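You operate a simulated robot arm through the tools that you are given. There is no shell and no other tool. Be economical: measure what you need, move in short steps, check, and stop when the job is done.

The job below is to be done with a simulated robot arm. You get a single attempt, and the scene is never put back.

## Task
Check the mushroom button of winder 3: start the drive, then hit it.
Fine: switch on first; after the hit pull it out again, zero the counter, put the brake on and switch off.
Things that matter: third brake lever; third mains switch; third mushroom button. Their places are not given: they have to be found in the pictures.

It is judged by the outcome, as a careful person would: the job done as asked, and still so three seconds after it is handed in. It fails if anything else is knocked over, pushed out of place, dropped, spilled or broken.

## Robot
A 6-joint arm with a two-finger gripper, fixed in place. Base frame: the origin is at the foot of the arm, x ahead of it, y to its left, z up. Lengths are in cm, angles in degrees, forces in N, time in s.
Its first joint turns from -166.0 to 166.0 degrees. Payload 2.45 kg.
The tool frame sits at the grasp point between the pads (the TCP): z along the fingers, y along the line on which they close. The tips reach 2 cm beyond it. The gripper opens to 14 cm. The gripper's body begins 16.8 cm behind the TCP.
Orientation is that of the tool frame in the base frame, as a unit quaternion [w, x, y, z]. With the fingers straight down and closing along the base's y, the tool's x points along the base's -x, its y along +y and its z along -z.

## Interface
- The arm moves only by the tool apply_moves. Its argument "targets" is a list of rows, each an object (a shift or turn left out is 0, a gripper value left out holds the last) with "translation": the shift along the tool's x, y, z in cm, a list of three; "dr": the turn, a rotation vector about the tool's x, y, z in rad, a list of three; "fingers": the gripper command, from -1 (shut) to 1 (fully open), values between in proportion. In form: [{"translation": [dx, dy, dz], "dr": [wx, wy, wz], "fingers": fingers}, ...]. A call has 1 to 10 rows; each row is the pose to reach, as a shift and turn from the pose commanded when the call began, along the tool's axes at that moment. A row lasts 0.2 s, in which the tool goes at most 5 cm and 8.6 degrees; a call with a longer step from one row to the next is refused whole, and so is a gripper value outside its range. Where a pose cannot be reached the arm comes as near as it can. A force on the tool above 80 N (or 10 N above the force at the start of the call, whichever is more), or a blocked arm, ends the call early, and 0.2 s more pass. Each finger travels about 4.5 cm/s and halts on what it meets, pressing with about 41 N; the grip force reading is that of the motor and also rises with nothing between the fingers. The clock runs only during rows and for 0.2 s after the last one: add rows that repeat a pose to give the fingers time. The reply holds the time, the measured pose of the TCP, the force on the tool along the base axes, the opening and the grip force, in the units named above and with some noise, with the torque about the TCP (base axes, N m) and any sound that the robot's microphone picked up.
- Cameras (640 x 400 px; columns grow to the right, rows downward): "scene" is fixed at [4.94, -65.03, 156.25]; the picture's right is [0.82, -0.58, 0.00], its down [-0.21, -0.29, -0.93] and it looks along [0.54, 0.76, -0.36] (base axes); focal length 315 px, centre (320, 200). "wrist" rides on the gripper at [7.8, 1.1, -20.9] in the tool frame; the picture's right is [-0.14, 0.99, 0.00], its down [-0.92, -0.13, -0.37] and it looks along [-0.37, -0.05, 0.93] (tool axes); focal length 280 px, centre (320, 200).
- get_image(camera): a new picture of that camera. It takes no simulated time.
- probe_pixels(camera, pixels): for up to 12 pixels [column, row] of the newest picture of that camera ("zoom" is the newest enlarged one), the place [x, y, z] in the base frame of the surface seen there, good to about 0.2 cm. It takes no simulated time.
- close_up(camera, box): a new picture of the part [left, top, right, bottom] of that camera's present view, enlarged. It takes no simulated time.
- close_job(): hands the job in; it is judged then, once.

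Go step by step. Measure first, check grasps and placings, and put right what went wrong. The budget is 80 turns and 54 pictures, counting those below and the enlarged ones. Unless the task says otherwise, let go and move clear before handing in, and close with one line.

The tools are called by a JSON object that holds its "method" and its "body". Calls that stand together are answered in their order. apply_moves: Moves the arm, as the interface text tells. Its arguments: {"type":"object","properties":{"targets":{"type":"array","items":{"type":"object","properties":{"translation":{"type":"array","items":{"type":"number"}},"dr":{"type":"array","items":{"type":"number"}},"fingers":{"type":"number"}}}}},"required":["targets"]} The other tools are called the same way: get_image (camera) takes a picture; probe_pixels (camera, pixels) gives the place of the surface under pixels of a picture; close_up (camera, box) takes an enlarged picture of a part of a camera's view; close_job () hands the job in.

At the start:

```text
t: 0.0
position: [53.53, 18.43, 141.2]
ee_rot: [0.001, 0.0, 1.0, 0.0]
contact_force: [0.5, -0.3, -0.1]
moment: [0.02, -0.03, 0.01]
opening: 13.99
grip_force: 0.0
```

scene: 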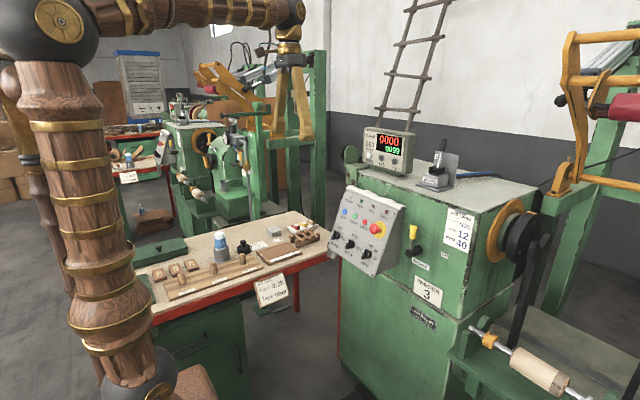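
wrist: 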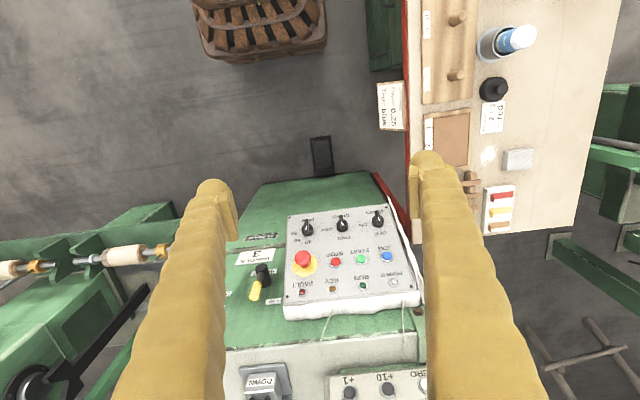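

The winder 3 console is visible at scene (365,230), with a counter box at (388,150), a yellow-handled lever at (412,240), and a black lever at (438,165). I'll enlarge these to read the labels.

{"method": "close_up", "body": {"camera": "scene", "box": [320, 180, 450, 280]}}

{"method": "close_up", "body": {"camera": "scene", "box": [340, 115, 480, 205]}}

{"method": "close_up", "body": {"camera": "wrist", "box": [220, 190, 440, 400]}}

```text
4.00 times, centred on (385, 230) of scene
```

zoom: 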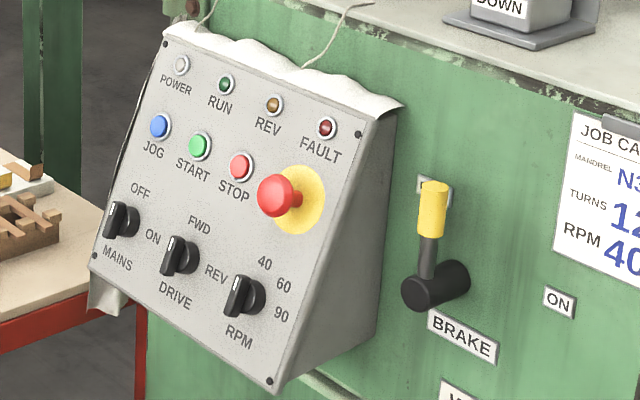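

```text
4.44 times, centred on (410, 160) of scene
```

zoom: 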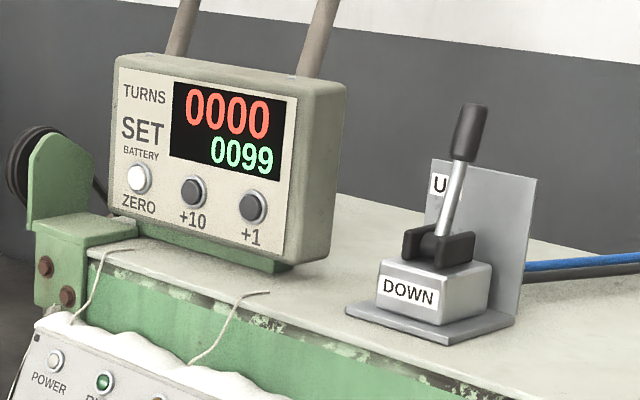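

```text
1.90 times, centred on (330, 295) of wrist
```

zoom: 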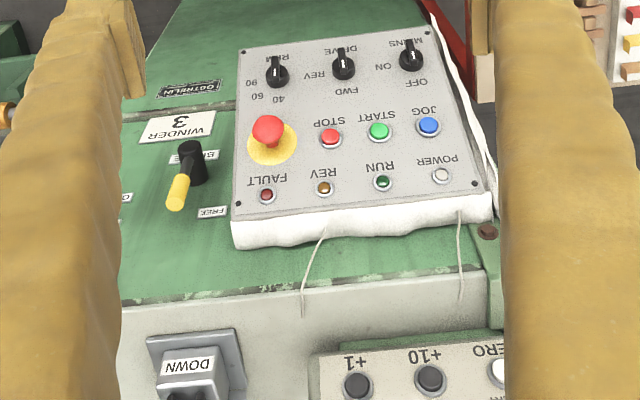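

The zoom shows mains at OFF, brake at FREE with ON to its right, and the ZERO button white on the counter. I'll measure the places.

{"method": "close_up", "body": {"camera": "scene", "box": [320, 180, 450, 280]}}

{"method": "probe_pixels", "body": {"camera": "zoom", "pixels": [[165, 44], [357, 134], [94, 256], [270, 381], [199, 145], [276, 195], [313, 200], [112, 219], [131, 219], [432, 195], [415, 293], [558, 302]]}}

{"method": "probe_pixels", "body": {"camera": "wrist", "pixels": [[303, 258], [312, 267], [335, 262], [361, 260], [376, 217], [378, 222], [378, 212], [254, 292], [262, 273], [421, 384], [387, 388], [350, 390]]}}

```text
4.00 times, centred on (385, 230) of scene
```

zoom: 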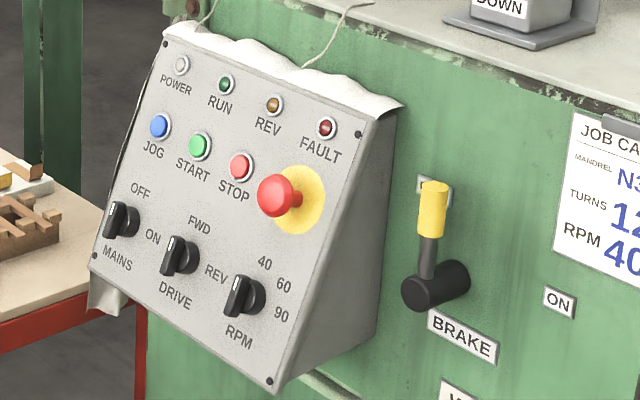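

```text
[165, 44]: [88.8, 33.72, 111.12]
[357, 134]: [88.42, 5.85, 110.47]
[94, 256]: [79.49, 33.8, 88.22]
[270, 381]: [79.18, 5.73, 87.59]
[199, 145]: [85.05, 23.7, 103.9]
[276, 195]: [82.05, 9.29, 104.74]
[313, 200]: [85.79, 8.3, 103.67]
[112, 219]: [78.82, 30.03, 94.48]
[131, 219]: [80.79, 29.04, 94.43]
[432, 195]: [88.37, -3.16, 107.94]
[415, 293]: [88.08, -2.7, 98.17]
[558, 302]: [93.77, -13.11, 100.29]
```

```text
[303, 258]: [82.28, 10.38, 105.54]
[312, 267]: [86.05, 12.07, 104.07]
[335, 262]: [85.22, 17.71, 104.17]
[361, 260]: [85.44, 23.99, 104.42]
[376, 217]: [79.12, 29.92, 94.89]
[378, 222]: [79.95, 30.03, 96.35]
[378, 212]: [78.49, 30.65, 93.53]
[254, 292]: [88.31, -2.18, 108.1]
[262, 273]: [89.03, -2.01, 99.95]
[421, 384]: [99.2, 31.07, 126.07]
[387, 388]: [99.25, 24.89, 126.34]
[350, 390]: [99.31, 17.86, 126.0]
```

The panel slopes: up direction (0.376,0,0.927), inward (0.927,0,-0.376). Mains knob is at about (79,30,95), START (85,24,104), mushroom (82,9.5,105). I check the bench height nearby and counter box before moving.

{"method": "probe_pixels", "body": {"camera": "wrist", "pixels": [[412, 190], [425, 30], [390, 105], [515, 38], [493, 88], [455, 18], [320, 155], [470, 180], [310, 187], [415, 210], [378, 15], [340, 215]]}}

{"method": "close_up", "body": {"camera": "wrist", "box": [280, 195, 420, 285]}}

{"method": "probe_pixels", "body": {"camera": "scene", "pixels": [[371, 155], [383, 158], [397, 161], [388, 135], [367, 145], [411, 165], [365, 163], [345, 245], [373, 249], [381, 244]]}}

```text
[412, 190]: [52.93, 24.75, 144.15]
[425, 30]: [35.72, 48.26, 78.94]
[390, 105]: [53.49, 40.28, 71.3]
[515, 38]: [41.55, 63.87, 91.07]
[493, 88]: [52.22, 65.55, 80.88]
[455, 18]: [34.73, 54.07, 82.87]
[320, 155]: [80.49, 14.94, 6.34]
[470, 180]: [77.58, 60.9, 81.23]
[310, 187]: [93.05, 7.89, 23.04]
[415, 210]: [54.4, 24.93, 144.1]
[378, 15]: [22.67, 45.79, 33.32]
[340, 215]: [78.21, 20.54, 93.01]
```

```text
4.44 times, centred on (350, 240) of wrist
```

zoom: 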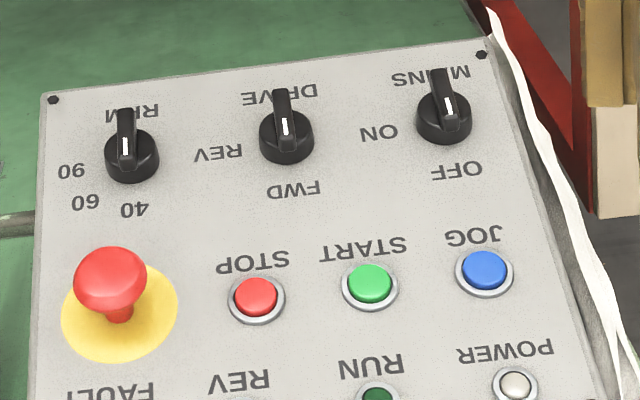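

```text
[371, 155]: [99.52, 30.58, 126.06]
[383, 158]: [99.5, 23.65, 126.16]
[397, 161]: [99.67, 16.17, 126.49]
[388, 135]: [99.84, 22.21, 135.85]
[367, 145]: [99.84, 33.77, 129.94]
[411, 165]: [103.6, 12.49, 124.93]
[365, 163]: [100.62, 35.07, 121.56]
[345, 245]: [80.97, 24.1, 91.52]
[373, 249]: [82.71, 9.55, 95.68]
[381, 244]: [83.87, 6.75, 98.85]
```

Bench top is at z≈80 beyond y≈40, so the route is free. I move to a stand-off in front of the mains knob, tilting the tool to be square to the panel and partly closing the fingers.

{"method": "apply_moves", "body": {"targets": [{"translation": [-1.28, 1.29, 4.5], "dr": [0, -0.1317, 0], "fingers": -0.36}, {"translation": [-2.56, 2.58, 9.0], "dr": [0, -0.2633, 0]}, {"translation": [-3.83, 3.87, 13.5], "dr": [0, -0.395, 0]}, {"translation": [-5.1, 5.16, 18], "dr": [0, -0.5267, 0]}, {"translation": [-6.4, 6.44, 22.5], "dr": [0, -0.6583, 0]}, {"translation": [-7.67, 7.73, 27], "dr": [0, -0.79, 0]}, {"translation": [-8.94, 9.02, 31.5], "dr": [0, -0.9217, 0]}, {"translation": [-10.2, 10.3, 36], "dr": [0, -1.0533, 0]}, {"translation": [-11.5, 11.6, 40.5], "dr": [0, -1.185, 0]}]}}

{"method": "get_image", "body": {"camera": "wrist"}}

```text
t: 2.0
position: [64.78, 29.8, 100.57]
ee_rot: [0.558, 0.001, 0.83, -0.003]
contact_force: [-0.2, 0.8, 0.9]
moment: [-0.06, 0.17, -0.13]
opening: 4.49
grip_force: 0.1
```

```text
46 pictures are left
```

wrist: 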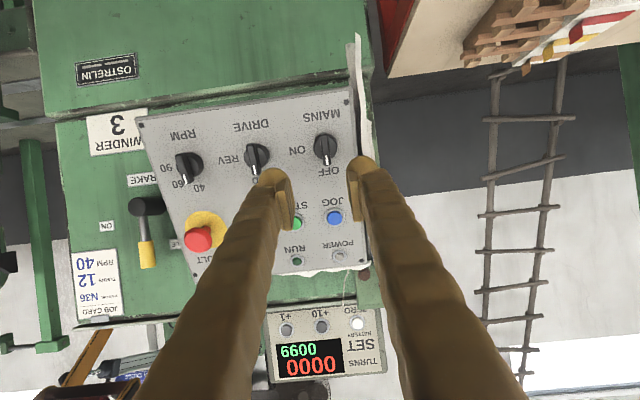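

The arm reached the stand-off, and MAINS is seen at (325,148). I probe the knob for its exact center.

{"method": "close_up", "body": {"camera": "wrist", "box": [220, 95, 380, 195]}}

{"method": "probe_pixels", "body": {"camera": "zoom", "pixels": [[420, 165], [420, 200], [424, 245], [425, 260], [405, 205], [440, 205], [420, 180], [380, 215], [470, 215]]}}

```text
4.00 times, centred on (300, 145) of wrist
```

zoom: 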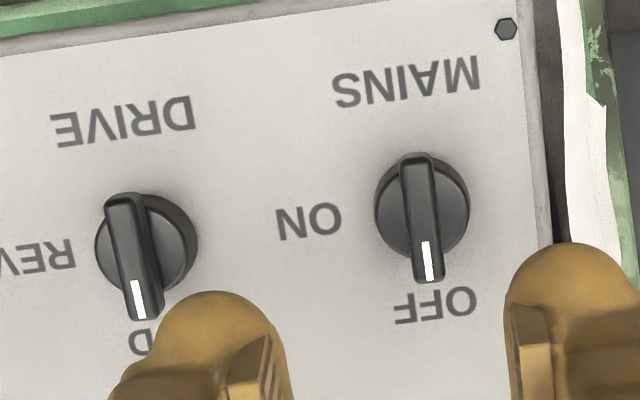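

```text
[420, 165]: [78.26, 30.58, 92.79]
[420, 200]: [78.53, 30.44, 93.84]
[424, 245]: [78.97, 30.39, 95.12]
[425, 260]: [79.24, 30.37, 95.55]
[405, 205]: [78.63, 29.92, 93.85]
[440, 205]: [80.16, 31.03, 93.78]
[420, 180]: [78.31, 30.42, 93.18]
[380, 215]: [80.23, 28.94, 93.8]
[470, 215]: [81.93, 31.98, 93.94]
```

The bar of the knob is centered at about (78.75, 30.4, 94.4), 3 cm proud, with its disc 1.5 cm proud. I approach so that the tips flank the bar just above the disc.

{"method": "apply_moves", "body": {"targets": [{"translation": [0.4, 0.6, 4]}, {"translation": [0.47, 0.6, 8]}, {"translation": [0.47, 0.6, 12]}, {"translation": [0.47, 0.6, 14.4]}, {"translation": [0.47, 0.6, 14.4]}]}}

{"method": "get_image", "body": {"camera": "wrist"}}

```text
t: 3.2
position: [78.23, 30.55, 94.84]
ee_rot: [0.559, -0.001, 0.829, 0.001]
contact_force: [0.1, -0.3, -0.7]
moment: [0.0, -0.01, -0.01]
opening: 4.47
grip_force: 0.0
```

```text
44 pictures are left
```

wrist: 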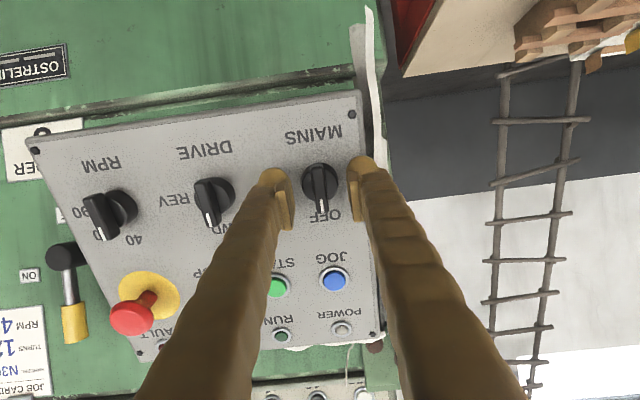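

The tips flank the MAINS knob at (320,185). I close on it.

{"method": "apply_moves", "body": {"targets": [{"fingers": -1}, {"fingers": -1}, {"fingers": -1}, {"fingers": -1}]}}

```text
t: 4.2
position: [78.35, 30.56, 94.88]
ee_rot: [0.56, 0.0, 0.829, 0.0]
contact_force: [2.7, 0.2, -1.0]
moment: [0.01, -0.01, -0.01]
opening: 1.02
grip_force: 36.8
```

Gripped at 1.02 cm opening on the bar. I turn it clockwise about the tool axis.

{"method": "apply_moves", "body": {"targets": [{"dr": [0, 0, 0.145]}, {"dr": [0, 0, 0.29]}, {"dr": [0, 0, 0.435]}, {"dr": [0, 0, 0.58]}, {"dr": [0, 0, 0.725]}, {"dr": [0, 0, 0.87]}]}}

{"method": "get_image", "body": {"camera": "scene"}}

```text
t: 4.7
position: [78.22, 30.4, 95.81]
ee_rot: [0.548, 0.093, 0.831, 0.04]
contact_force: [-16.4, -29.8, 16.9]
moment: [-0.42, -0.44, -0.28]
opening: 1.03
grip_force: 37.2
out of reach, approached as far as the arm can: row 2
stopped in row 2: the force on the tool passed its limit at 103 N (the readings are from after the stop); the commanded pose is now the measured one
```

```text
43 pictures are left
```

scene: 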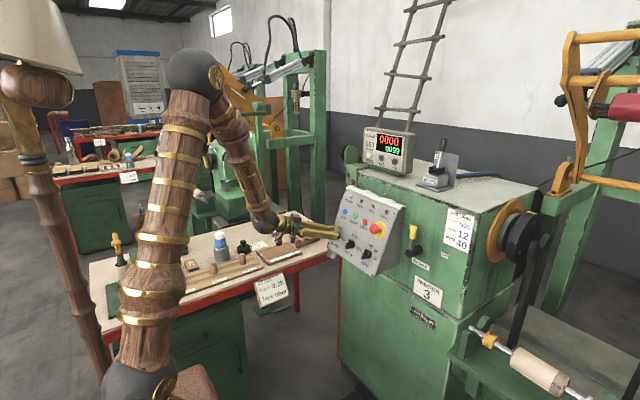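

The wrist ran into a joint limit on that turn and strained. I open the fingers, back off, then I'll use the flipped wrist (turned −180°) to have range for the clockwise turn.

{"method": "apply_moves", "body": {"targets": [{"fingers": -0.8}, {"fingers": -0.6}, {"fingers": -0.36}, {"fingers": -0.36}]}}

{"method": "apply_moves", "body": {"targets": [{"translation": [0, 0, -4]}, {"translation": [0, 0, -8]}, {"translation": [0, 0, -12]}, {"translation": [0, 0, -14]}]}}

{"method": "get_image", "body": {"camera": "wrist"}}

```text
t: 5.7
position: [78.27, 30.53, 95.68]
ee_rot: [0.547, 0.089, 0.831, 0.043]
contact_force: [0.1, 0.2, -0.3]
moment: [0.02, -0.04, 0.0]
opening: 4.47
grip_force: 0.1
```

```text
t: 6.7
position: [65.42, 30.87, 101.16]
ee_rot: [0.546, 0.09, 0.832, 0.042]
contact_force: [-0.3, -0.3, 0.0]
moment: [-0.02, 0.01, -0.02]
opening: 4.48
grip_force: 0.1
```

```text
42 pictures are left
```

wrist: 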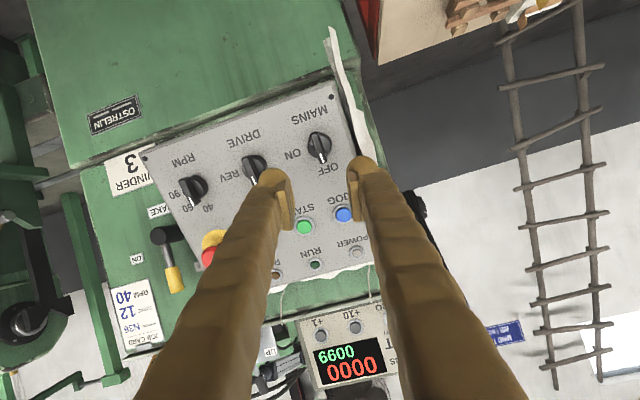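

The knob is still at OFF and nothing else was displaced. I roll the wrist the other way by about 192°.

{"method": "apply_moves", "body": {"targets": [{"dr": [0, 0, -0.14]}, {"dr": [0, 0, -0.28]}, {"dr": [0, 0, -0.42]}, {"dr": [0, 0, -0.56]}, {"dr": [0, 0, -0.7]}, {"dr": [0, 0, -0.84]}, {"dr": [0, 0, -0.98]}, {"dr": [0, 0, -1.12]}, {"dr": [0, 0, -1.26]}, {"dr": [0, 0, -1.4]}]}}

{"method": "apply_moves", "body": {"targets": [{"dr": [0, 0, -0.14]}, {"dr": [0, 0, -0.28]}, {"dr": [0, 0, -0.42]}, {"dr": [0, 0, -0.56]}, {"dr": [0, 0, -0.7]}, {"dr": [0, 0, -0.84]}, {"dr": [0, 0, -0.98]}, {"dr": [0, 0, -1.12]}, {"dr": [0, 0, -1.26]}, {"dr": [0, 0, -1.4]}]}}

{"method": "apply_moves", "body": {"targets": [{"dr": [0, 0, -0.14]}, {"dr": [0, 0, -0.28]}, {"dr": [0, 0, -0.42]}, {"dr": [0, 0, -0.56]}]}}

{"method": "get_image", "body": {"camera": "wrist"}}

```text
t: 8.9
position: [65.45, 31.02, 101.37]
ee_rot: [0.445, -0.467, 0.693, -0.321]
contact_force: [0.0, 0.3, -0.2]
moment: [0.01, 0.03, 0.01]
opening: 4.48
grip_force: 0.0
```

```text
t: 11.1
position: [65.57, 30.88, 101.33]
ee_rot: [-0.134, 0.804, -0.229, 0.532]
contact_force: [0.9, -0.1, 0.6]
moment: [0.01, 0.02, -0.02]
opening: 4.49
grip_force: 0.0
```

```text
t: 12.1
position: [65.35, 31.07, 101.22]
ee_rot: [0.018, 0.836, 0.003, 0.548]
contact_force: [0.0, -0.4, 1.1]
moment: [-0.04, 0.02, -0.02]
opening: 4.49
grip_force: 0.0
```

```text
41 pictures are left
```

wrist: 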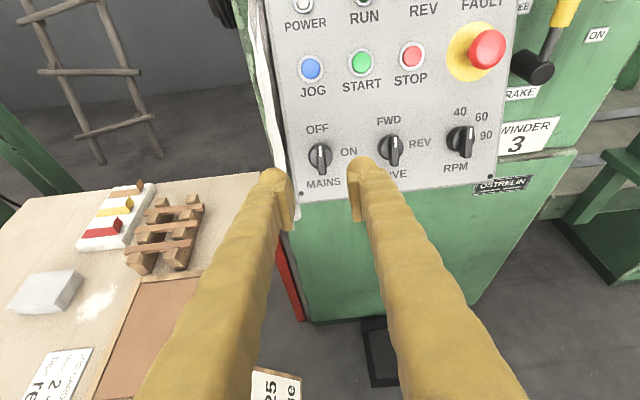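

The wrist is now flipped with the camera above; the view is upright and MAINS sits at (319,157). I approach it again with a small alignment correction.

{"method": "apply_moves", "body": {"targets": [{"translation": [-0.95, 0.25, 4], "dr": [0.027, 0.02, 0.025]}, {"translation": [-0.95, 0.25, 8], "dr": [0.027, 0.02, 0.025]}, {"translation": [-0.95, 0.25, 12], "dr": [0.027, 0.02, 0.025]}, {"translation": [-0.95, 0.25, 14.2], "dr": [0.027, 0.02, 0.025]}, {"translation": [-0.95, 0.25, 14.2], "dr": [0.027, 0.02, 0.025]}]}}

{"method": "get_image", "body": {"camera": "wrist"}}

```text
t: 13.3
position: [78.18, 30.32, 94.84]
ee_rot: [0.001, 0.83, -0.003, 0.557]
contact_force: [-0.2, -0.5, 0.1]
moment: [-0.01, 0.02, 0.01]
opening: 4.47
grip_force: 0.2
```

```text
40 pictures are left
```

wrist: 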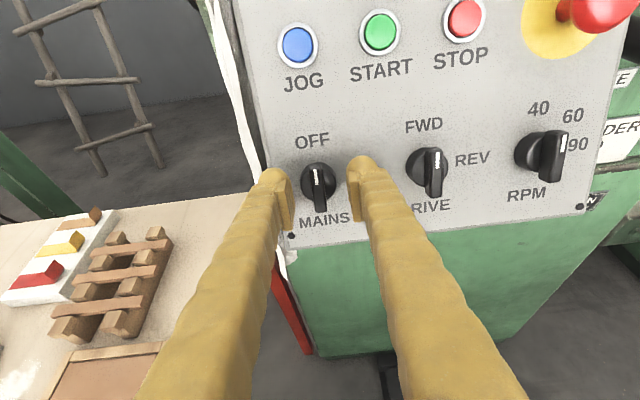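

The tips flank the knob at (319,187). I close, then turn clockwise about 58° in the same call.

{"method": "apply_moves", "body": {"targets": [{"fingers": -1}, {"fingers": -1}, {"fingers": -1}, {"fingers": -1}, {"dr": [0, 0, 0.14]}, {"dr": [0, 0, 0.28]}, {"dr": [0, 0, 0.42]}, {"dr": [0, 0, 0.56]}, {"dr": [0, 0, 0.7]}, {"dr": [0, 0, 0.84]}]}}

{"method": "get_image", "body": {"camera": "wrist"}}

```text
t: 15.5
position: [78.15, 30.31, 94.94]
ee_rot: [-0.228, 0.757, -0.34, 0.509]
contact_force: [13.4, 51.6, 9.6]
moment: [0.27, -0.07, 0.42]
opening: 1.01
grip_force: 37.9
```

```text
39 pictures are left
```

wrist: 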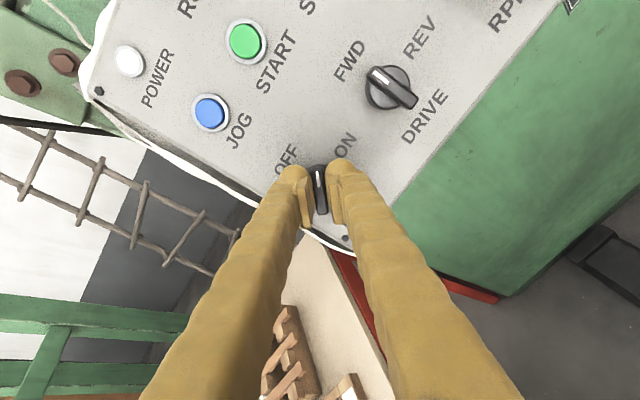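

The POWER lamp at (130,62) is now bright, and a side force of 50 N has built up. I release the fingers and look at where the knob stands.

{"method": "apply_moves", "body": {"targets": [{"fingers": -0.8}, {"fingers": -0.5}, {"fingers": -0.36}]}}

{"method": "get_image", "body": {"camera": "wrist"}}

```text
t: 16.3
position: [78.03, 30.19, 94.86]
ee_rot: [-0.227, 0.758, -0.34, 0.509]
contact_force: [0.1, -1.2, -0.2]
moment: [-0.01, 0.01, 0.05]
opening: 4.48
grip_force: 0.0
```

```text
38 pictures are left
```

wrist: 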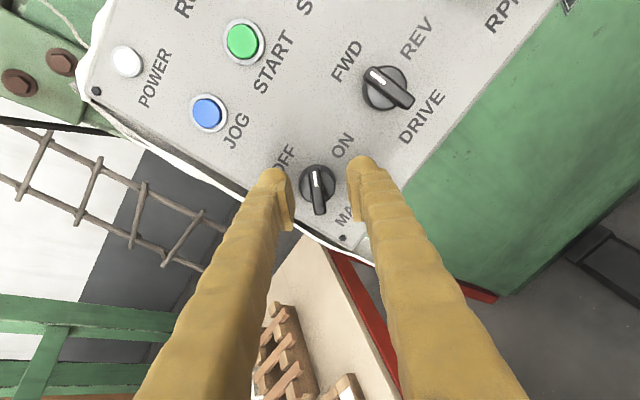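

The switch rests about 48° round, between the labels, though POWER is lit. I re-grip with a slight upward shift and complete the turn toward ON.

{"method": "apply_moves", "body": {"targets": [{"translation": [0.2, -0.22, 0]}, {"translation": [0.2, -0.22, 0], "fingers": -1}, {"translation": [0.2, -0.22, 0]}, {"translation": [0.2, -0.22, 0]}, {"translation": [0.2, -0.22, 0]}, {"translation": [0.2, -0.22, 0], "dr": [0, 0, 0.14]}, {"translation": [0.2, -0.22, 0], "dr": [0, 0, 0.28]}, {"translation": [0.2, -0.22, 0], "dr": [0, 0, 0.42]}, {"translation": [0.2, -0.22, 0], "dr": [0, 0, 0.56]}, {"translation": [0.2, -0.22, 0], "dr": [0, 0, 0.68]}]}}

{"method": "get_image", "body": {"camera": "wrist"}}

```text
t: 18.5
position: [78.22, 30.23, 94.9]
ee_rot: [-0.383, 0.601, -0.574, 0.403]
contact_force: [-36.2, -16.4, -12.7]
moment: [-0.08, 0.27, -0.16]
opening: 0.99
grip_force: 37.6
```

```text
37 pictures are left
```

wrist: 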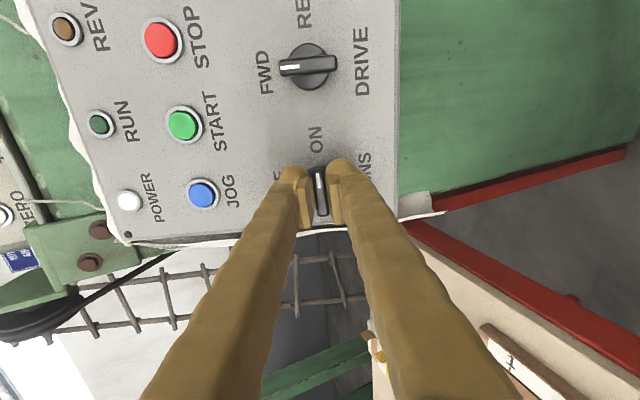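

The pointer now faces ON and POWER is lit. I release and back off, then close the fingers for pressing START.

{"method": "apply_moves", "body": {"targets": [{"fingers": -0.8}, {"fingers": -0.5}, {"fingers": -0.36}, {"translation": [0, 0, -4]}, {"translation": [0, 0, -8]}, {"translation": [0, 0, -10]}, {"translation": [0, 0, -10], "fingers": -1}, {"translation": [0, 0, -10]}, {"translation": [0, 0, -10]}, {"translation": [0, 0, -10]}]}}

{"method": "get_image", "body": {"camera": "wrist"}}

```text
t: 20.7
position: [69.01, 30.43, 99.03]
ee_rot: [-0.383, 0.601, -0.574, 0.404]
contact_force: [0.4, -0.3, -1.0]
moment: [0.03, 0.04, 0.0]
opening: 0.03
grip_force: 29.4
```

```text
36 pictures are left
```

wrist: 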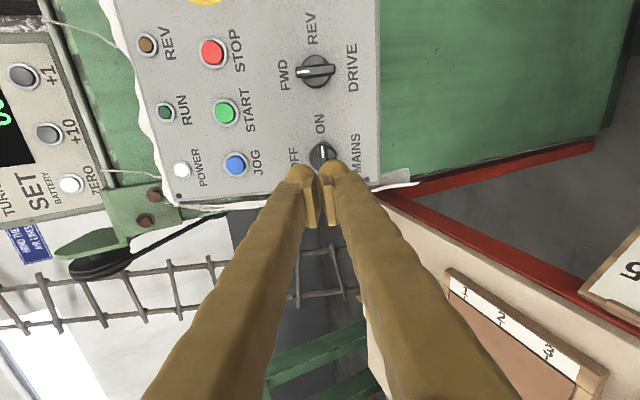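

Knob points to ON. I measure START at (227,112).

{"method": "close_up", "body": {"camera": "wrist", "box": [140, 20, 340, 180]}}

{"method": "probe_pixels", "body": {"camera": "zoom", "pixels": [[276, 291], [255, 291], [297, 291], [276, 270], [276, 312], [242, 291], [315, 330], [232, 99], [305, 456]]}}

```text
2.50 times, centred on (240, 100) of wrist
```

zoom: 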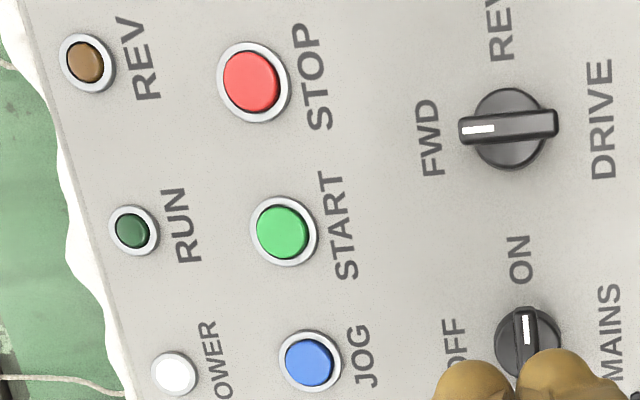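

```text
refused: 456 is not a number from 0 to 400
```

{"method": "probe_pixels", "body": {"camera": "zoom", "pixels": [[282, 233], [262, 233], [303, 233], [282, 212], [282, 254], [254, 240], [335, 170], [250, 82]]}}

```text
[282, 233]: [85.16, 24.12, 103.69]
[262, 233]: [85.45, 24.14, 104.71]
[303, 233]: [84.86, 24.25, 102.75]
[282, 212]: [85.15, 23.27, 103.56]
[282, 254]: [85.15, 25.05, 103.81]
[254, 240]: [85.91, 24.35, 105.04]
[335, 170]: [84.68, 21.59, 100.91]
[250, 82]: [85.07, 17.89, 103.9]
```

START's centre is (85.15, 24.15, 103.7), only ~0.25 cm proud of its ring. I move the closed tips in front of it, stopping about 1 cm short.

{"method": "apply_moves", "body": {"targets": [{"translation": [2.3, -3.4, 0]}, {"translation": [4.6, -6.8, 0]}, {"translation": [6.73, -10.14, 0]}, {"translation": [6.73, -10.14, 4]}, {"translation": [6.73, -10.14, 8]}, {"translation": [6.73, -10.14, 10]}, {"translation": [6.73, -10.14, 10]}]}}

{"method": "get_image", "body": {"camera": "wrist"}}

{"method": "close_up", "body": {"camera": "scene", "box": [320, 180, 450, 280]}}

```text
t: 22.3
position: [82.31, 24.11, 104.52]
ee_rot: [-0.382, 0.601, -0.574, 0.404]
contact_force: [-0.2, 0.0, 0.6]
moment: [0.02, -0.02, -0.01]
opening: 0.03
grip_force: 29.0
```

```text
34 pictures are left
```

wrist: 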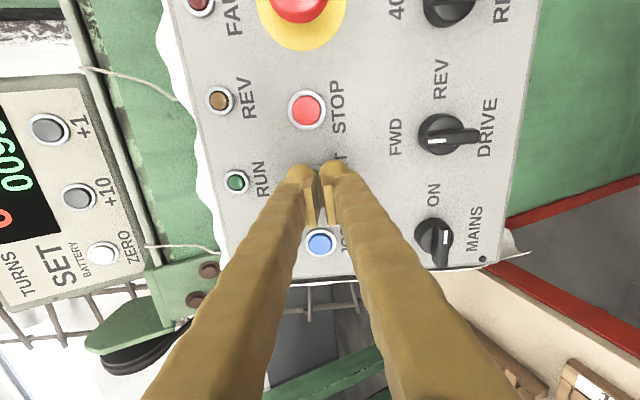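

```text
4.00 times, centred on (385, 230) of scene
```

zoom: 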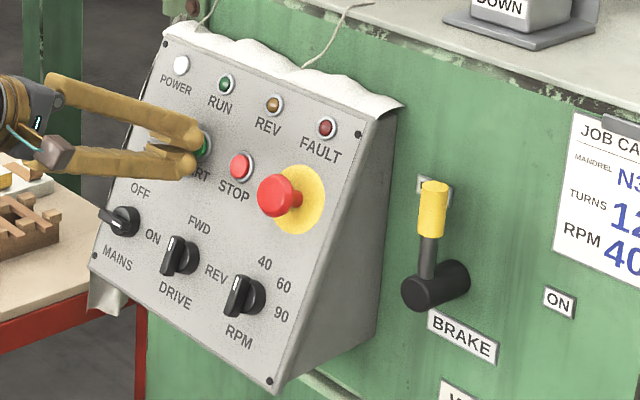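

The tips are lined up in front of START, 0.3 cm low. I press it in small steps and then retreat.

{"method": "apply_moves", "body": {"targets": [{"translation": [0, -0.3, 0.5]}, {"translation": [0, -0.3, 0.9]}, {"translation": [0, -0.3, 1.1]}, {"translation": [0, -0.3, 1.3]}, {"translation": [0, -0.3, 1.3]}]}}

{"method": "close_up", "body": {"camera": "scene", "box": [320, 180, 450, 280]}}

```text
t: 23.5
position: [83.38, 24.11, 104.39]
ee_rot: [-0.382, 0.601, -0.574, 0.403]
contact_force: [-1.6, 0.3, 0.9]
moment: [-0.01, 0.03, 0.04]
opening: 0.59
grip_force: 29.6
```

```text
4.00 times, centred on (385, 230) of scene
```

zoom: 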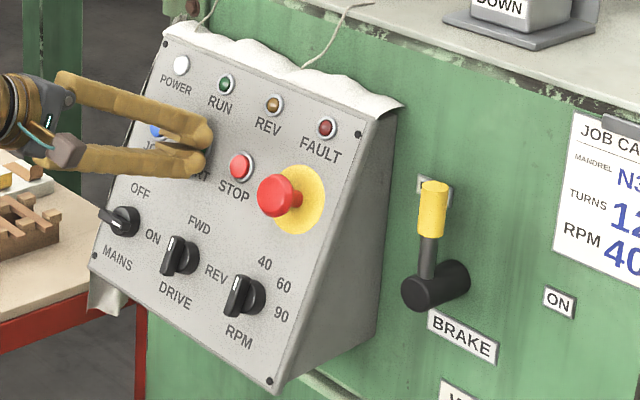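

The two tips straddled the button (opening grew to 0.59). I retreat, shift 0.7 cm so that a single fingertip is centered on it, and press again.

{"method": "apply_moves", "body": {"targets": [{"translation": [0, 0, -1.0]}, {"translation": [0, -0.7, -1.0], "fingers": -1}, {"translation": [0, -0.7, -1.0]}, {"translation": [0, -0.7, -0.4]}, {"translation": [0, -0.7, 0]}, {"translation": [0, -0.7, 0.2]}, {"translation": [0, -0.7, 0.4]}]}}

{"method": "close_up", "body": {"camera": "scene", "box": [320, 180, 450, 280]}}

```text
t: 25.1
position: [84.24, 24.09, 104.95]
ee_rot: [-0.384, 0.601, -0.574, 0.403]
contact_force: [-17.4, -0.2, 4.8]
moment: [-0.01, 0.2, -0.03]
opening: 0.01
grip_force: 29.5
heard: click
```

```text
4.00 times, centred on (385, 230) of scene
```

zoom: 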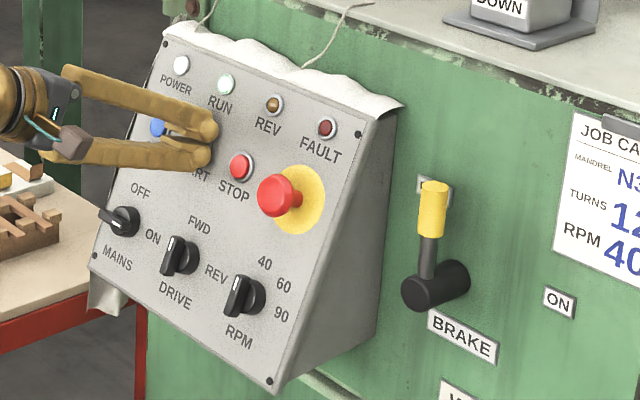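

A click was heard and the RUN lamp at zoom (226,84) is lit: the drive is running. I retreat and move sideways in front of the mushroom.

{"method": "apply_moves", "body": {"targets": [{"translation": [0, 0, -4]}, {"translation": [0, 0, -8]}, {"translation": [0, 0, -10]}, {"translation": [4.8, 0, -10]}, {"translation": [9.6, 0, -10]}, {"translation": [14.3, 0, -10]}, {"translation": [14.3, 0, -10]}]}}

{"method": "get_image", "body": {"camera": "wrist"}}

{"method": "close_up", "body": {"camera": "scene", "box": [320, 180, 450, 280]}}

```text
t: 26.7
position: [74.87, 9.83, 109.29]
ee_rot: [-0.383, 0.601, -0.574, 0.403]
contact_force: [0.4, 0.3, -0.8]
moment: [0.0, -0.01, 0.01]
opening: 0.0
grip_force: 29.3
```

```text
30 pictures are left
```

wrist: 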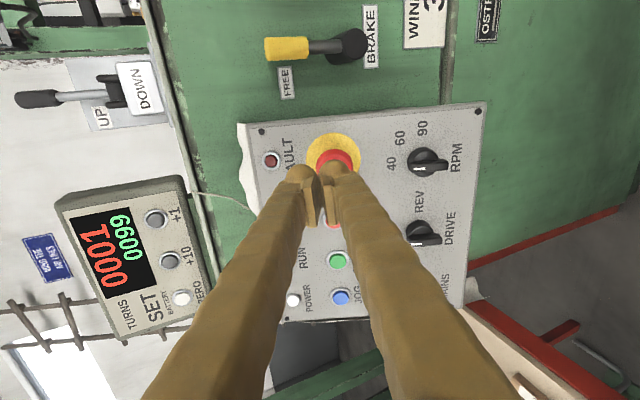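

```text
4.00 times, centred on (385, 230) of scene
```

zoom: 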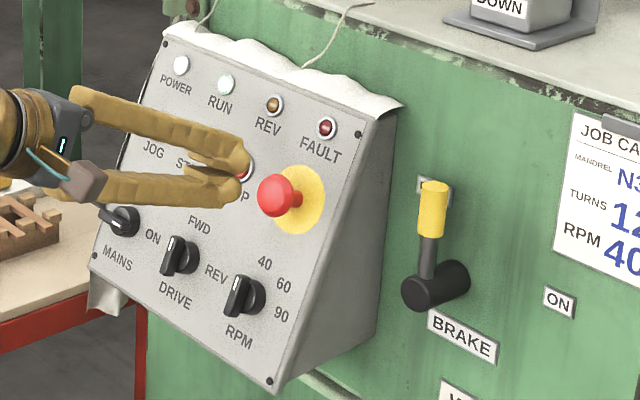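

The counter reads 0001 and RUN is lit, so the drive turns. I measure the mushroom's head, stem and disc.

{"method": "probe_pixels", "body": {"camera": "zoom", "pixels": [[270, 195], [261, 195], [276, 177], [274, 214], [290, 195], [296, 200], [310, 190], [303, 168], [300, 232], [324, 200]]}}

{"method": "probe_pixels", "body": {"camera": "wrist", "pixels": [[336, 153], [336, 159], [334, 136], [358, 155], [312, 150], [325, 156]]}}

```text
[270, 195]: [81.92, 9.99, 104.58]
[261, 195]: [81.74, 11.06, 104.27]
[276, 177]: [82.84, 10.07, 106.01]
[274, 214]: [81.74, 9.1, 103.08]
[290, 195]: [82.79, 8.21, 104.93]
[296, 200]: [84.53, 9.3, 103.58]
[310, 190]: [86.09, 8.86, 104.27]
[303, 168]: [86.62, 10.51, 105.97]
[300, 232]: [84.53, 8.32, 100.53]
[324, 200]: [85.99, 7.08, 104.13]
```

```text
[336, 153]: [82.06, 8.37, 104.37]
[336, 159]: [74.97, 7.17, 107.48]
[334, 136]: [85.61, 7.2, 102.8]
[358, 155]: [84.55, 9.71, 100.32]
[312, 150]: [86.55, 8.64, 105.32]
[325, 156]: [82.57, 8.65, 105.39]
```

Mushroom axis is at y≈9.65, head front about 4 cm above the panel. I go in front and strike it with one fingertip centered, in increasing depth.

{"method": "apply_moves", "body": {"targets": [{"translation": [0.1, 0.85, 2.5]}, {"translation": [0.1, 0.85, 5.5]}, {"translation": [0.1, 0.85, 6.2]}, {"translation": [0.1, 0.85, 6.6]}, {"translation": [0.1, 0.85, 7.0]}, {"translation": [0.1, 0.85, 7.4]}]}}

{"method": "close_up", "body": {"camera": "scene", "box": [320, 180, 450, 280]}}

```text
t: 28.1
position: [81.27, 9.62, 105.9]
ee_rot: [-0.383, 0.601, -0.574, 0.403]
contact_force: [-72.2, -8.9, 24.7]
moment: [-0.09, -0.07, 0.08]
opening: 0.62
grip_force: 29.2
heard: click
```

```text
4.00 times, centred on (385, 230) of scene
```

zoom: 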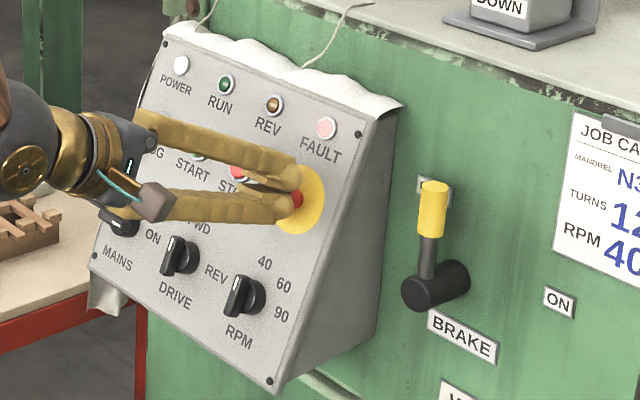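

Click; RUN went out and FAULT lit, so the stop works. I retreat, open the fingers and look at the latched head.

{"method": "apply_moves", "body": {"targets": [{"translation": [0, 0, -3]}, {"translation": [0, 0, -6]}, {"translation": [0, 0, -6], "fingers": -0.2}, {"translation": [0, 0.7, -6]}, {"translation": [0, 0.7, -6]}, {"translation": [0, 0.7, -6]}]}}

{"method": "close_up", "body": {"camera": "scene", "box": [320, 180, 450, 280]}}

{"method": "get_image", "body": {"camera": "wrist"}}

```text
t: 29.5
position: [75.75, 9.83, 107.45]
ee_rot: [-0.384, 0.6, -0.574, 0.404]
contact_force: [-0.5, 0.3, -0.3]
moment: [-0.02, 0.03, -0.02]
opening: 5.6
grip_force: 0.0
```

```text
4.00 times, centred on (385, 230) of scene
```

zoom: 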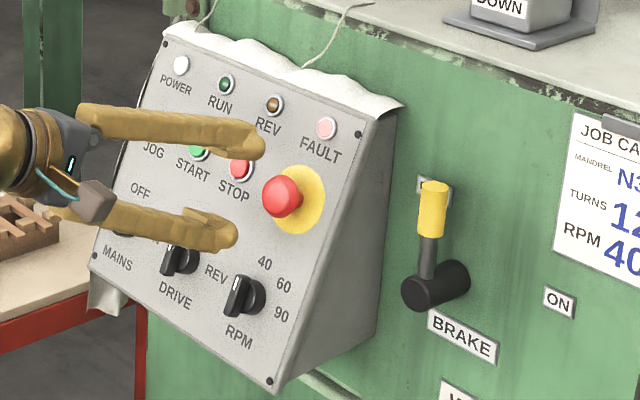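

```text
26 pictures are left
```

wrist: 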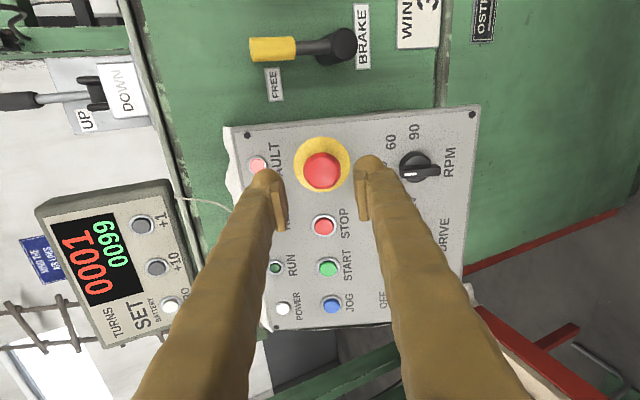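

The head is latched in. I go in with the open fingers around it, close, then pull out.

{"method": "apply_moves", "body": {"targets": [{"translation": [0.14, 0.18, 3]}, {"translation": [0.14, 0.18, 6]}, {"translation": [0.14, 0.18, 7.6]}, {"translation": [0.14, 0.18, 7.6], "fingers": -1}, {"translation": [0.14, 0.18, 7.6]}, {"translation": [0.14, 0.18, 7.6]}, {"translation": [0.14, 0.18, 7.6]}]}}

{"method": "get_image", "body": {"camera": "wrist"}}

```text
t: 31.1
position: [82.87, 9.48, 104.39]
ee_rot: [-0.384, 0.601, -0.573, 0.404]
contact_force: [4.9, -0.3, 2.7]
moment: [-0.11, -0.04, -0.01]
opening: 3.99
grip_force: 44.6
```

```text
25 pictures are left
```

wrist: 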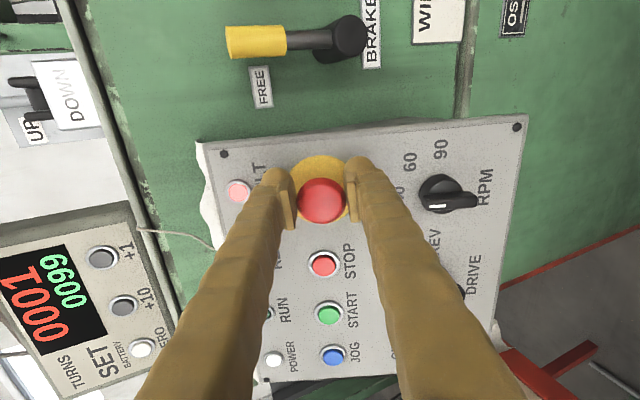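

Gripping the head at 3.99 cm with 45 N. I pull straight back in small steps.

{"method": "apply_moves", "body": {"targets": [{"translation": [0, 0, -0.3]}, {"translation": [0, 0, -0.6]}, {"translation": [0, 0, -0.9]}, {"translation": [0, 0, -1.2]}, {"translation": [0, 0, -1.2]}]}}

{"method": "close_up", "body": {"camera": "scene", "box": [320, 180, 450, 280]}}

```text
t: 32.3
position: [81.72, 9.45, 104.94]
ee_rot: [-0.383, 0.602, -0.573, 0.403]
contact_force: [20.5, 0.8, 8.6]
moment: [0.0, -0.13, -0.13]
opening: 3.76
grip_force: 45.2
heard: click
```

```text
4.00 times, centred on (385, 230) of scene
```

zoom: 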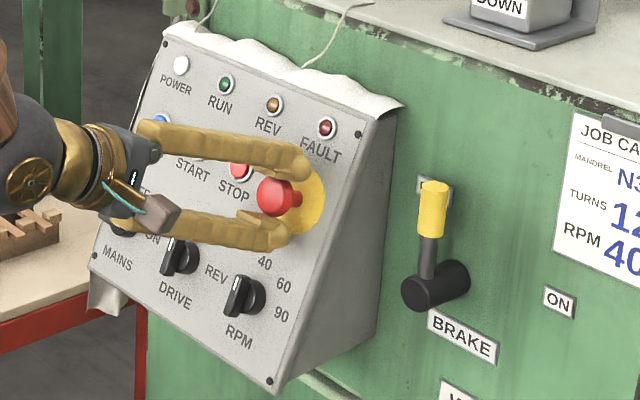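

Click heard, FAULT is out and the head stands proud again. I release, retreat and close the fingers, tilting the tool level for the counter.

{"method": "apply_moves", "body": {"targets": [{"fingers": -0.6}, {"fingers": -0.2}, {"fingers": -0.2}, {"translation": [0, 0, -4]}, {"translation": [0, 0, -8]}, {"translation": [0, 0, -12], "fingers": -1}, {"translation": [0, -2, -12], "dr": [0.13, 0, 0]}, {"translation": [0, -4, -12], "dr": [0.26, 0, 0]}, {"translation": [0, -7, -12], "dr": [0.39, 0, 0]}]}}

{"method": "close_up", "body": {"camera": "scene", "box": [320, 115, 450, 280]}}

```text
t: 34.3
position: [74.08, 10.8, 116.43]
ee_rot: [-0.49, 0.513, -0.487, 0.51]
contact_force: [0.5, -0.1, 0.6]
moment: [0.01, -0.02, 0.01]
opening: 0.0
grip_force: 25.2
out of reach, approached as far as the arm can: row 8, 9
```

```text
2.42 times, centred on (385, 198) of scene
```

zoom: 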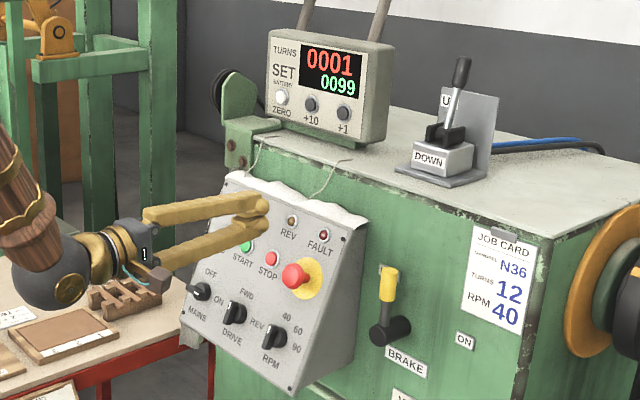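

The mushroom stands out, and TURNS reads 0001. I now go up and left to a spot in front of ZERO at about (99.3, 30.9, 126.1).

{"method": "apply_moves", "body": {"targets": [{"translation": [-3.9, -2.3, 1]}, {"translation": [-7.8, -4.6, 2]}, {"translation": [-11.7, -6.9, 3]}, {"translation": [-15.6, -9.1, 4]}, {"translation": [-19.6, -11.3, 5]}, {"translation": [-19.6, -11.3, 9]}, {"translation": [-19.6, -11.3, 13]}, {"translation": [-19.6, -11.3, 16]}, {"translation": [-19.6, -11.3, 16]}]}}

{"method": "get_image", "body": {"camera": "wrist"}}

```text
t: 36.3
position: [89.7, 30.77, 126.71]
ee_rot: [-0.493, 0.516, -0.484, 0.507]
contact_force: [-0.6, 0.4, -0.4]
moment: [0.02, 0.02, 0.03]
opening: 0.0
grip_force: 29.0
```

```text
22 pictures are left
```

wrist: 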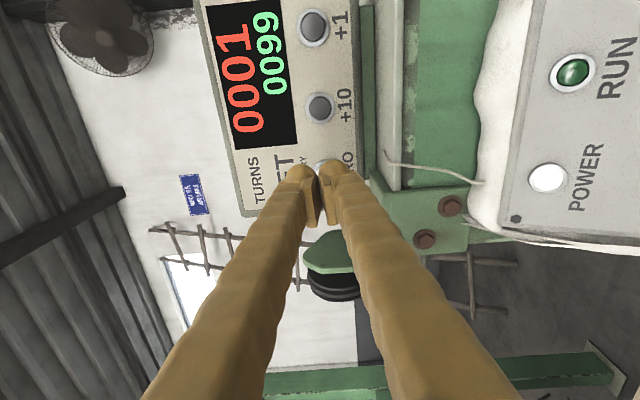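

I'm lined up with ZERO at (325,168). I check the height and lateral center precisely.

{"method": "close_up", "body": {"camera": "wrist", "box": [260, 80, 380, 180]}}

{"method": "close_up", "body": {"camera": "scene", "box": [350, 120, 420, 180]}}

```text
4.00 times, centred on (320, 130) of wrist
```

zoom: 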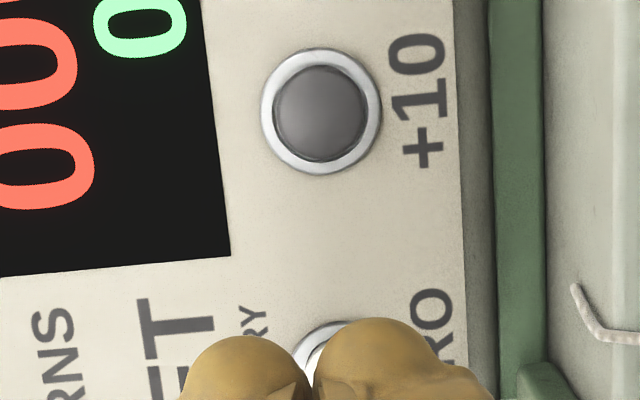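

```text
6.67 times, centred on (385, 150) of scene
```

zoom: 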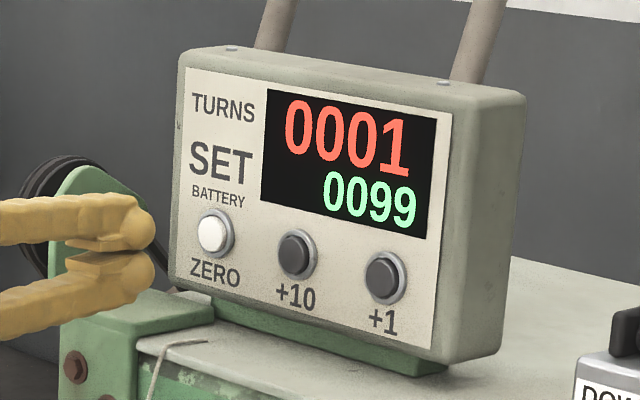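

{"method": "probe_pixels", "body": {"camera": "zoom", "pixels": [[211, 235], [203, 235], [221, 235], [211, 222], [211, 247], [294, 255], [384, 278], [240, 275]]}}

```text
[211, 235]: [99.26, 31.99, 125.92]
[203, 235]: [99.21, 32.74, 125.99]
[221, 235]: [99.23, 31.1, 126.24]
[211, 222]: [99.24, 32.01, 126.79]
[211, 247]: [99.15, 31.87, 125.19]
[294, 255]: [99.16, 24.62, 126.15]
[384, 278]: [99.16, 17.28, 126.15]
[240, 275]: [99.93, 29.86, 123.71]
```

ZERO center is (99.23, 31.95, 126.05). I shift 1.15 cm left and press with the lower fingertip, stopping as soon as it clicks.

{"method": "apply_moves", "body": {"targets": [{"translation": [-1.15, 0, 3]}, {"translation": [-1.15, 0, 6.5]}, {"translation": [-1.15, 0, 7.4]}, {"translation": [-1.15, 0, 7.7]}, {"translation": [-1.15, 0, 8.0]}]}}

{"method": "close_up", "body": {"camera": "scene", "box": [350, 120, 420, 180]}}

```text
t: 37.5
position: [97.69, 32.19, 126.96]
ee_rot: [-0.493, 0.516, -0.484, 0.507]
contact_force: [-7.0, 0.7, -2.3]
moment: [0.01, 0.08, -0.02]
opening: 0.0
grip_force: 29.3
heard: click
```

```text
6.67 times, centred on (385, 150) of scene
```

zoom: 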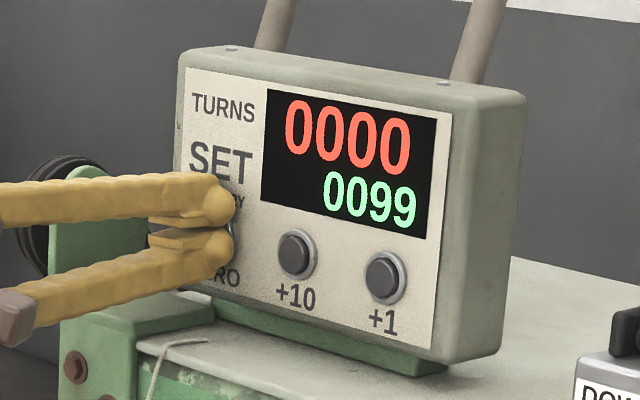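

TURNS reads 0000. I retreat and will then look at the brake lever.

{"method": "apply_moves", "body": {"targets": [{"translation": [0, 0, -4]}, {"translation": [0, 0, -8]}, {"translation": [0, 0, -12]}, {"translation": [0, 0, -16]}, {"translation": [0, 0, -20]}, {"translation": [4.8, 0, -20]}, {"translation": [9.6, 0, -20]}, {"translation": [14.4, 0, -20]}, {"translation": [19.2, 0, -20]}]}}

{"method": "close_up", "body": {"camera": "scene", "box": [385, 205, 465, 275]}}

{"method": "get_image", "body": {"camera": "wrist"}}

```text
t: 39.5
position: [77.77, 12.25, 127.34]
ee_rot: [-0.493, 0.515, -0.485, 0.507]
contact_force: [-0.1, -0.7, 0.6]
moment: [0.0, 0.01, 0.01]
opening: 0.0
grip_force: 29.2
```

```text
5.71 times, centred on (425, 240) of scene
```

zoom: 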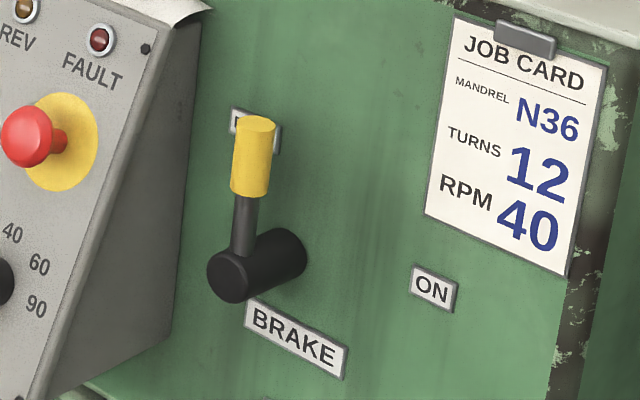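

```text
17 pictures are left
```

wrist: 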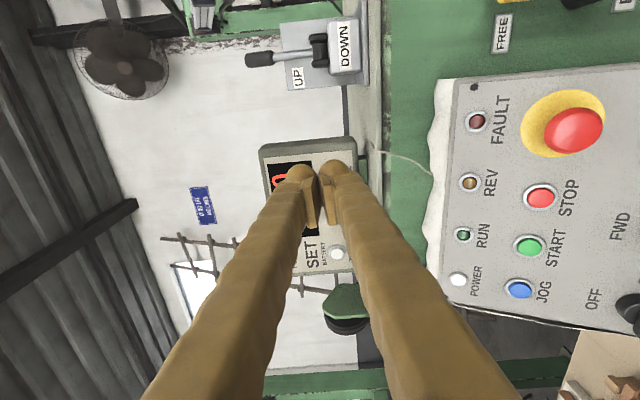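

{"method": "probe_pixels", "body": {"camera": "zoom", "pixels": [[238, 150], [252, 155], [265, 160], [255, 122], [248, 192], [243, 225], [230, 278], [225, 270], [300, 250], [432, 288], [240, 120], [200, 230]]}}

```text
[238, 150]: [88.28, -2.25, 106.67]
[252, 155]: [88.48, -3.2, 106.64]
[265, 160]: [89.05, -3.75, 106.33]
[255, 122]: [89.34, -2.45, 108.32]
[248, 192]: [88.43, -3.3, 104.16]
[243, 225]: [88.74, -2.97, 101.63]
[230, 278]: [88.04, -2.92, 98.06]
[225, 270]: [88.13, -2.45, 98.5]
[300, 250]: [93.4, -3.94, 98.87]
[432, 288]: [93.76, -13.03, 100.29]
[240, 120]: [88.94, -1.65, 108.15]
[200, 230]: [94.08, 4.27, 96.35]
```

Lever pivot is about (y −2.8, z 98.2), and the yellow handle spans z 103.7–108.5 at x≈89.4. I bring the closed fingers to its left side at standoff.

{"method": "apply_moves", "body": {"targets": [{"translation": [2.2, 3.7, 0.2]}, {"translation": [4.3, 7.4, 0.4]}, {"translation": [6.4, 11.1, 0.6]}, {"translation": [8.2, 14.8, 0.8]}, {"translation": [9.5, 18.5, 1.0]}, {"translation": [10.0, 22.1, 1.2]}, {"translation": [10.0, 22.1, 1.2]}]}}

{"method": "get_image", "body": {"camera": "wrist"}}

```text
t: 41.1
position: [78.53, 7.77, 106.29]
ee_rot: [-0.472, 0.498, -0.505, 0.524]
contact_force: [-0.1, 0.4, -0.4]
moment: [0.03, -0.05, -0.01]
opening: 0.0
grip_force: 28.9
out of reach, approached as far as the arm can: row 2, 3, 4, 5, 6, 7
```

```text
16 pictures are left
```

wrist: 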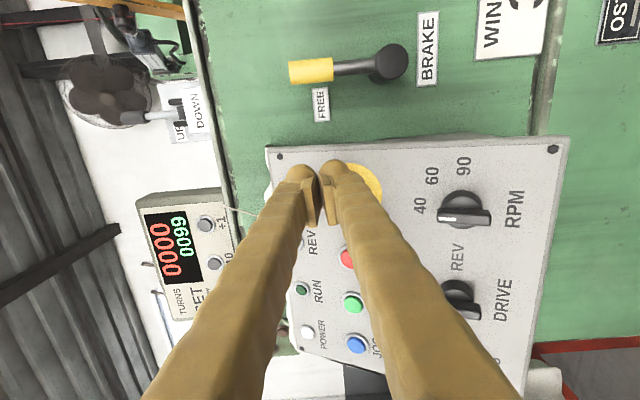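

The arm could not reach that level pose (it stopped at y 7.8, in front of the mushroom without touching). I go back up and pitch the tool about 30° downward, which was reachable before.

{"method": "apply_moves", "body": {"targets": [{"translation": [-1, -4, -1.2]}, {"translation": [-3, -8, -1.2]}, {"translation": [-5, -12, -1.2], "dr": [-0.13, 0, 0]}, {"translation": [-7, -16, -1.2], "dr": [-0.26, 0, 0]}, {"translation": [-8.5, -19.5, -1.2], "dr": [-0.39, 0, 0]}, {"translation": [-10, -22.1, -1.2], "dr": [-0.5, 0, 0]}, {"translation": [-10, -22.1, -1.2], "dr": [-0.5, 0, 0]}]}}

```text
t: 42.7
position: [77.78, 18.74, 127.79]
ee_rot: [0.334, -0.6, 0.618, -0.383]
contact_force: [0.4, -0.2, 0.7]
moment: [0.01, -0.01, 0.0]
opening: 0.0
grip_force: 29.7
```

Pitched 29° down at (77.8, 18.7, 127.8). I try moving right and down again to (79, 1.3, 114).

{"method": "apply_moves", "body": {"targets": [{"translation": [3.3, 2.3, 1.8]}, {"translation": [6.7, 4.7, 3.6]}, {"translation": [10, 7, 5.4]}, {"translation": [13.3, 9.4, 7.2]}, {"translation": [16.64, 11.7, 9]}, {"translation": [16.64, 11.7, 9]}]}}

{"method": "get_image", "body": {"camera": "scene"}}

```text
t: 44.1
position: [79.02, 1.05, 114.41]
ee_rot: [0.334, -0.599, 0.619, -0.383]
contact_force: [0.1, 0.8, 0.2]
moment: [0.01, 0.0, 0.03]
opening: 0.01
grip_force: 29.3
```

```text
15 pictures are left
```

scene: 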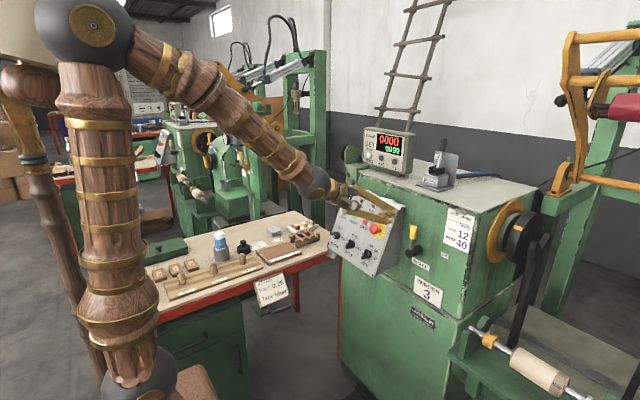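

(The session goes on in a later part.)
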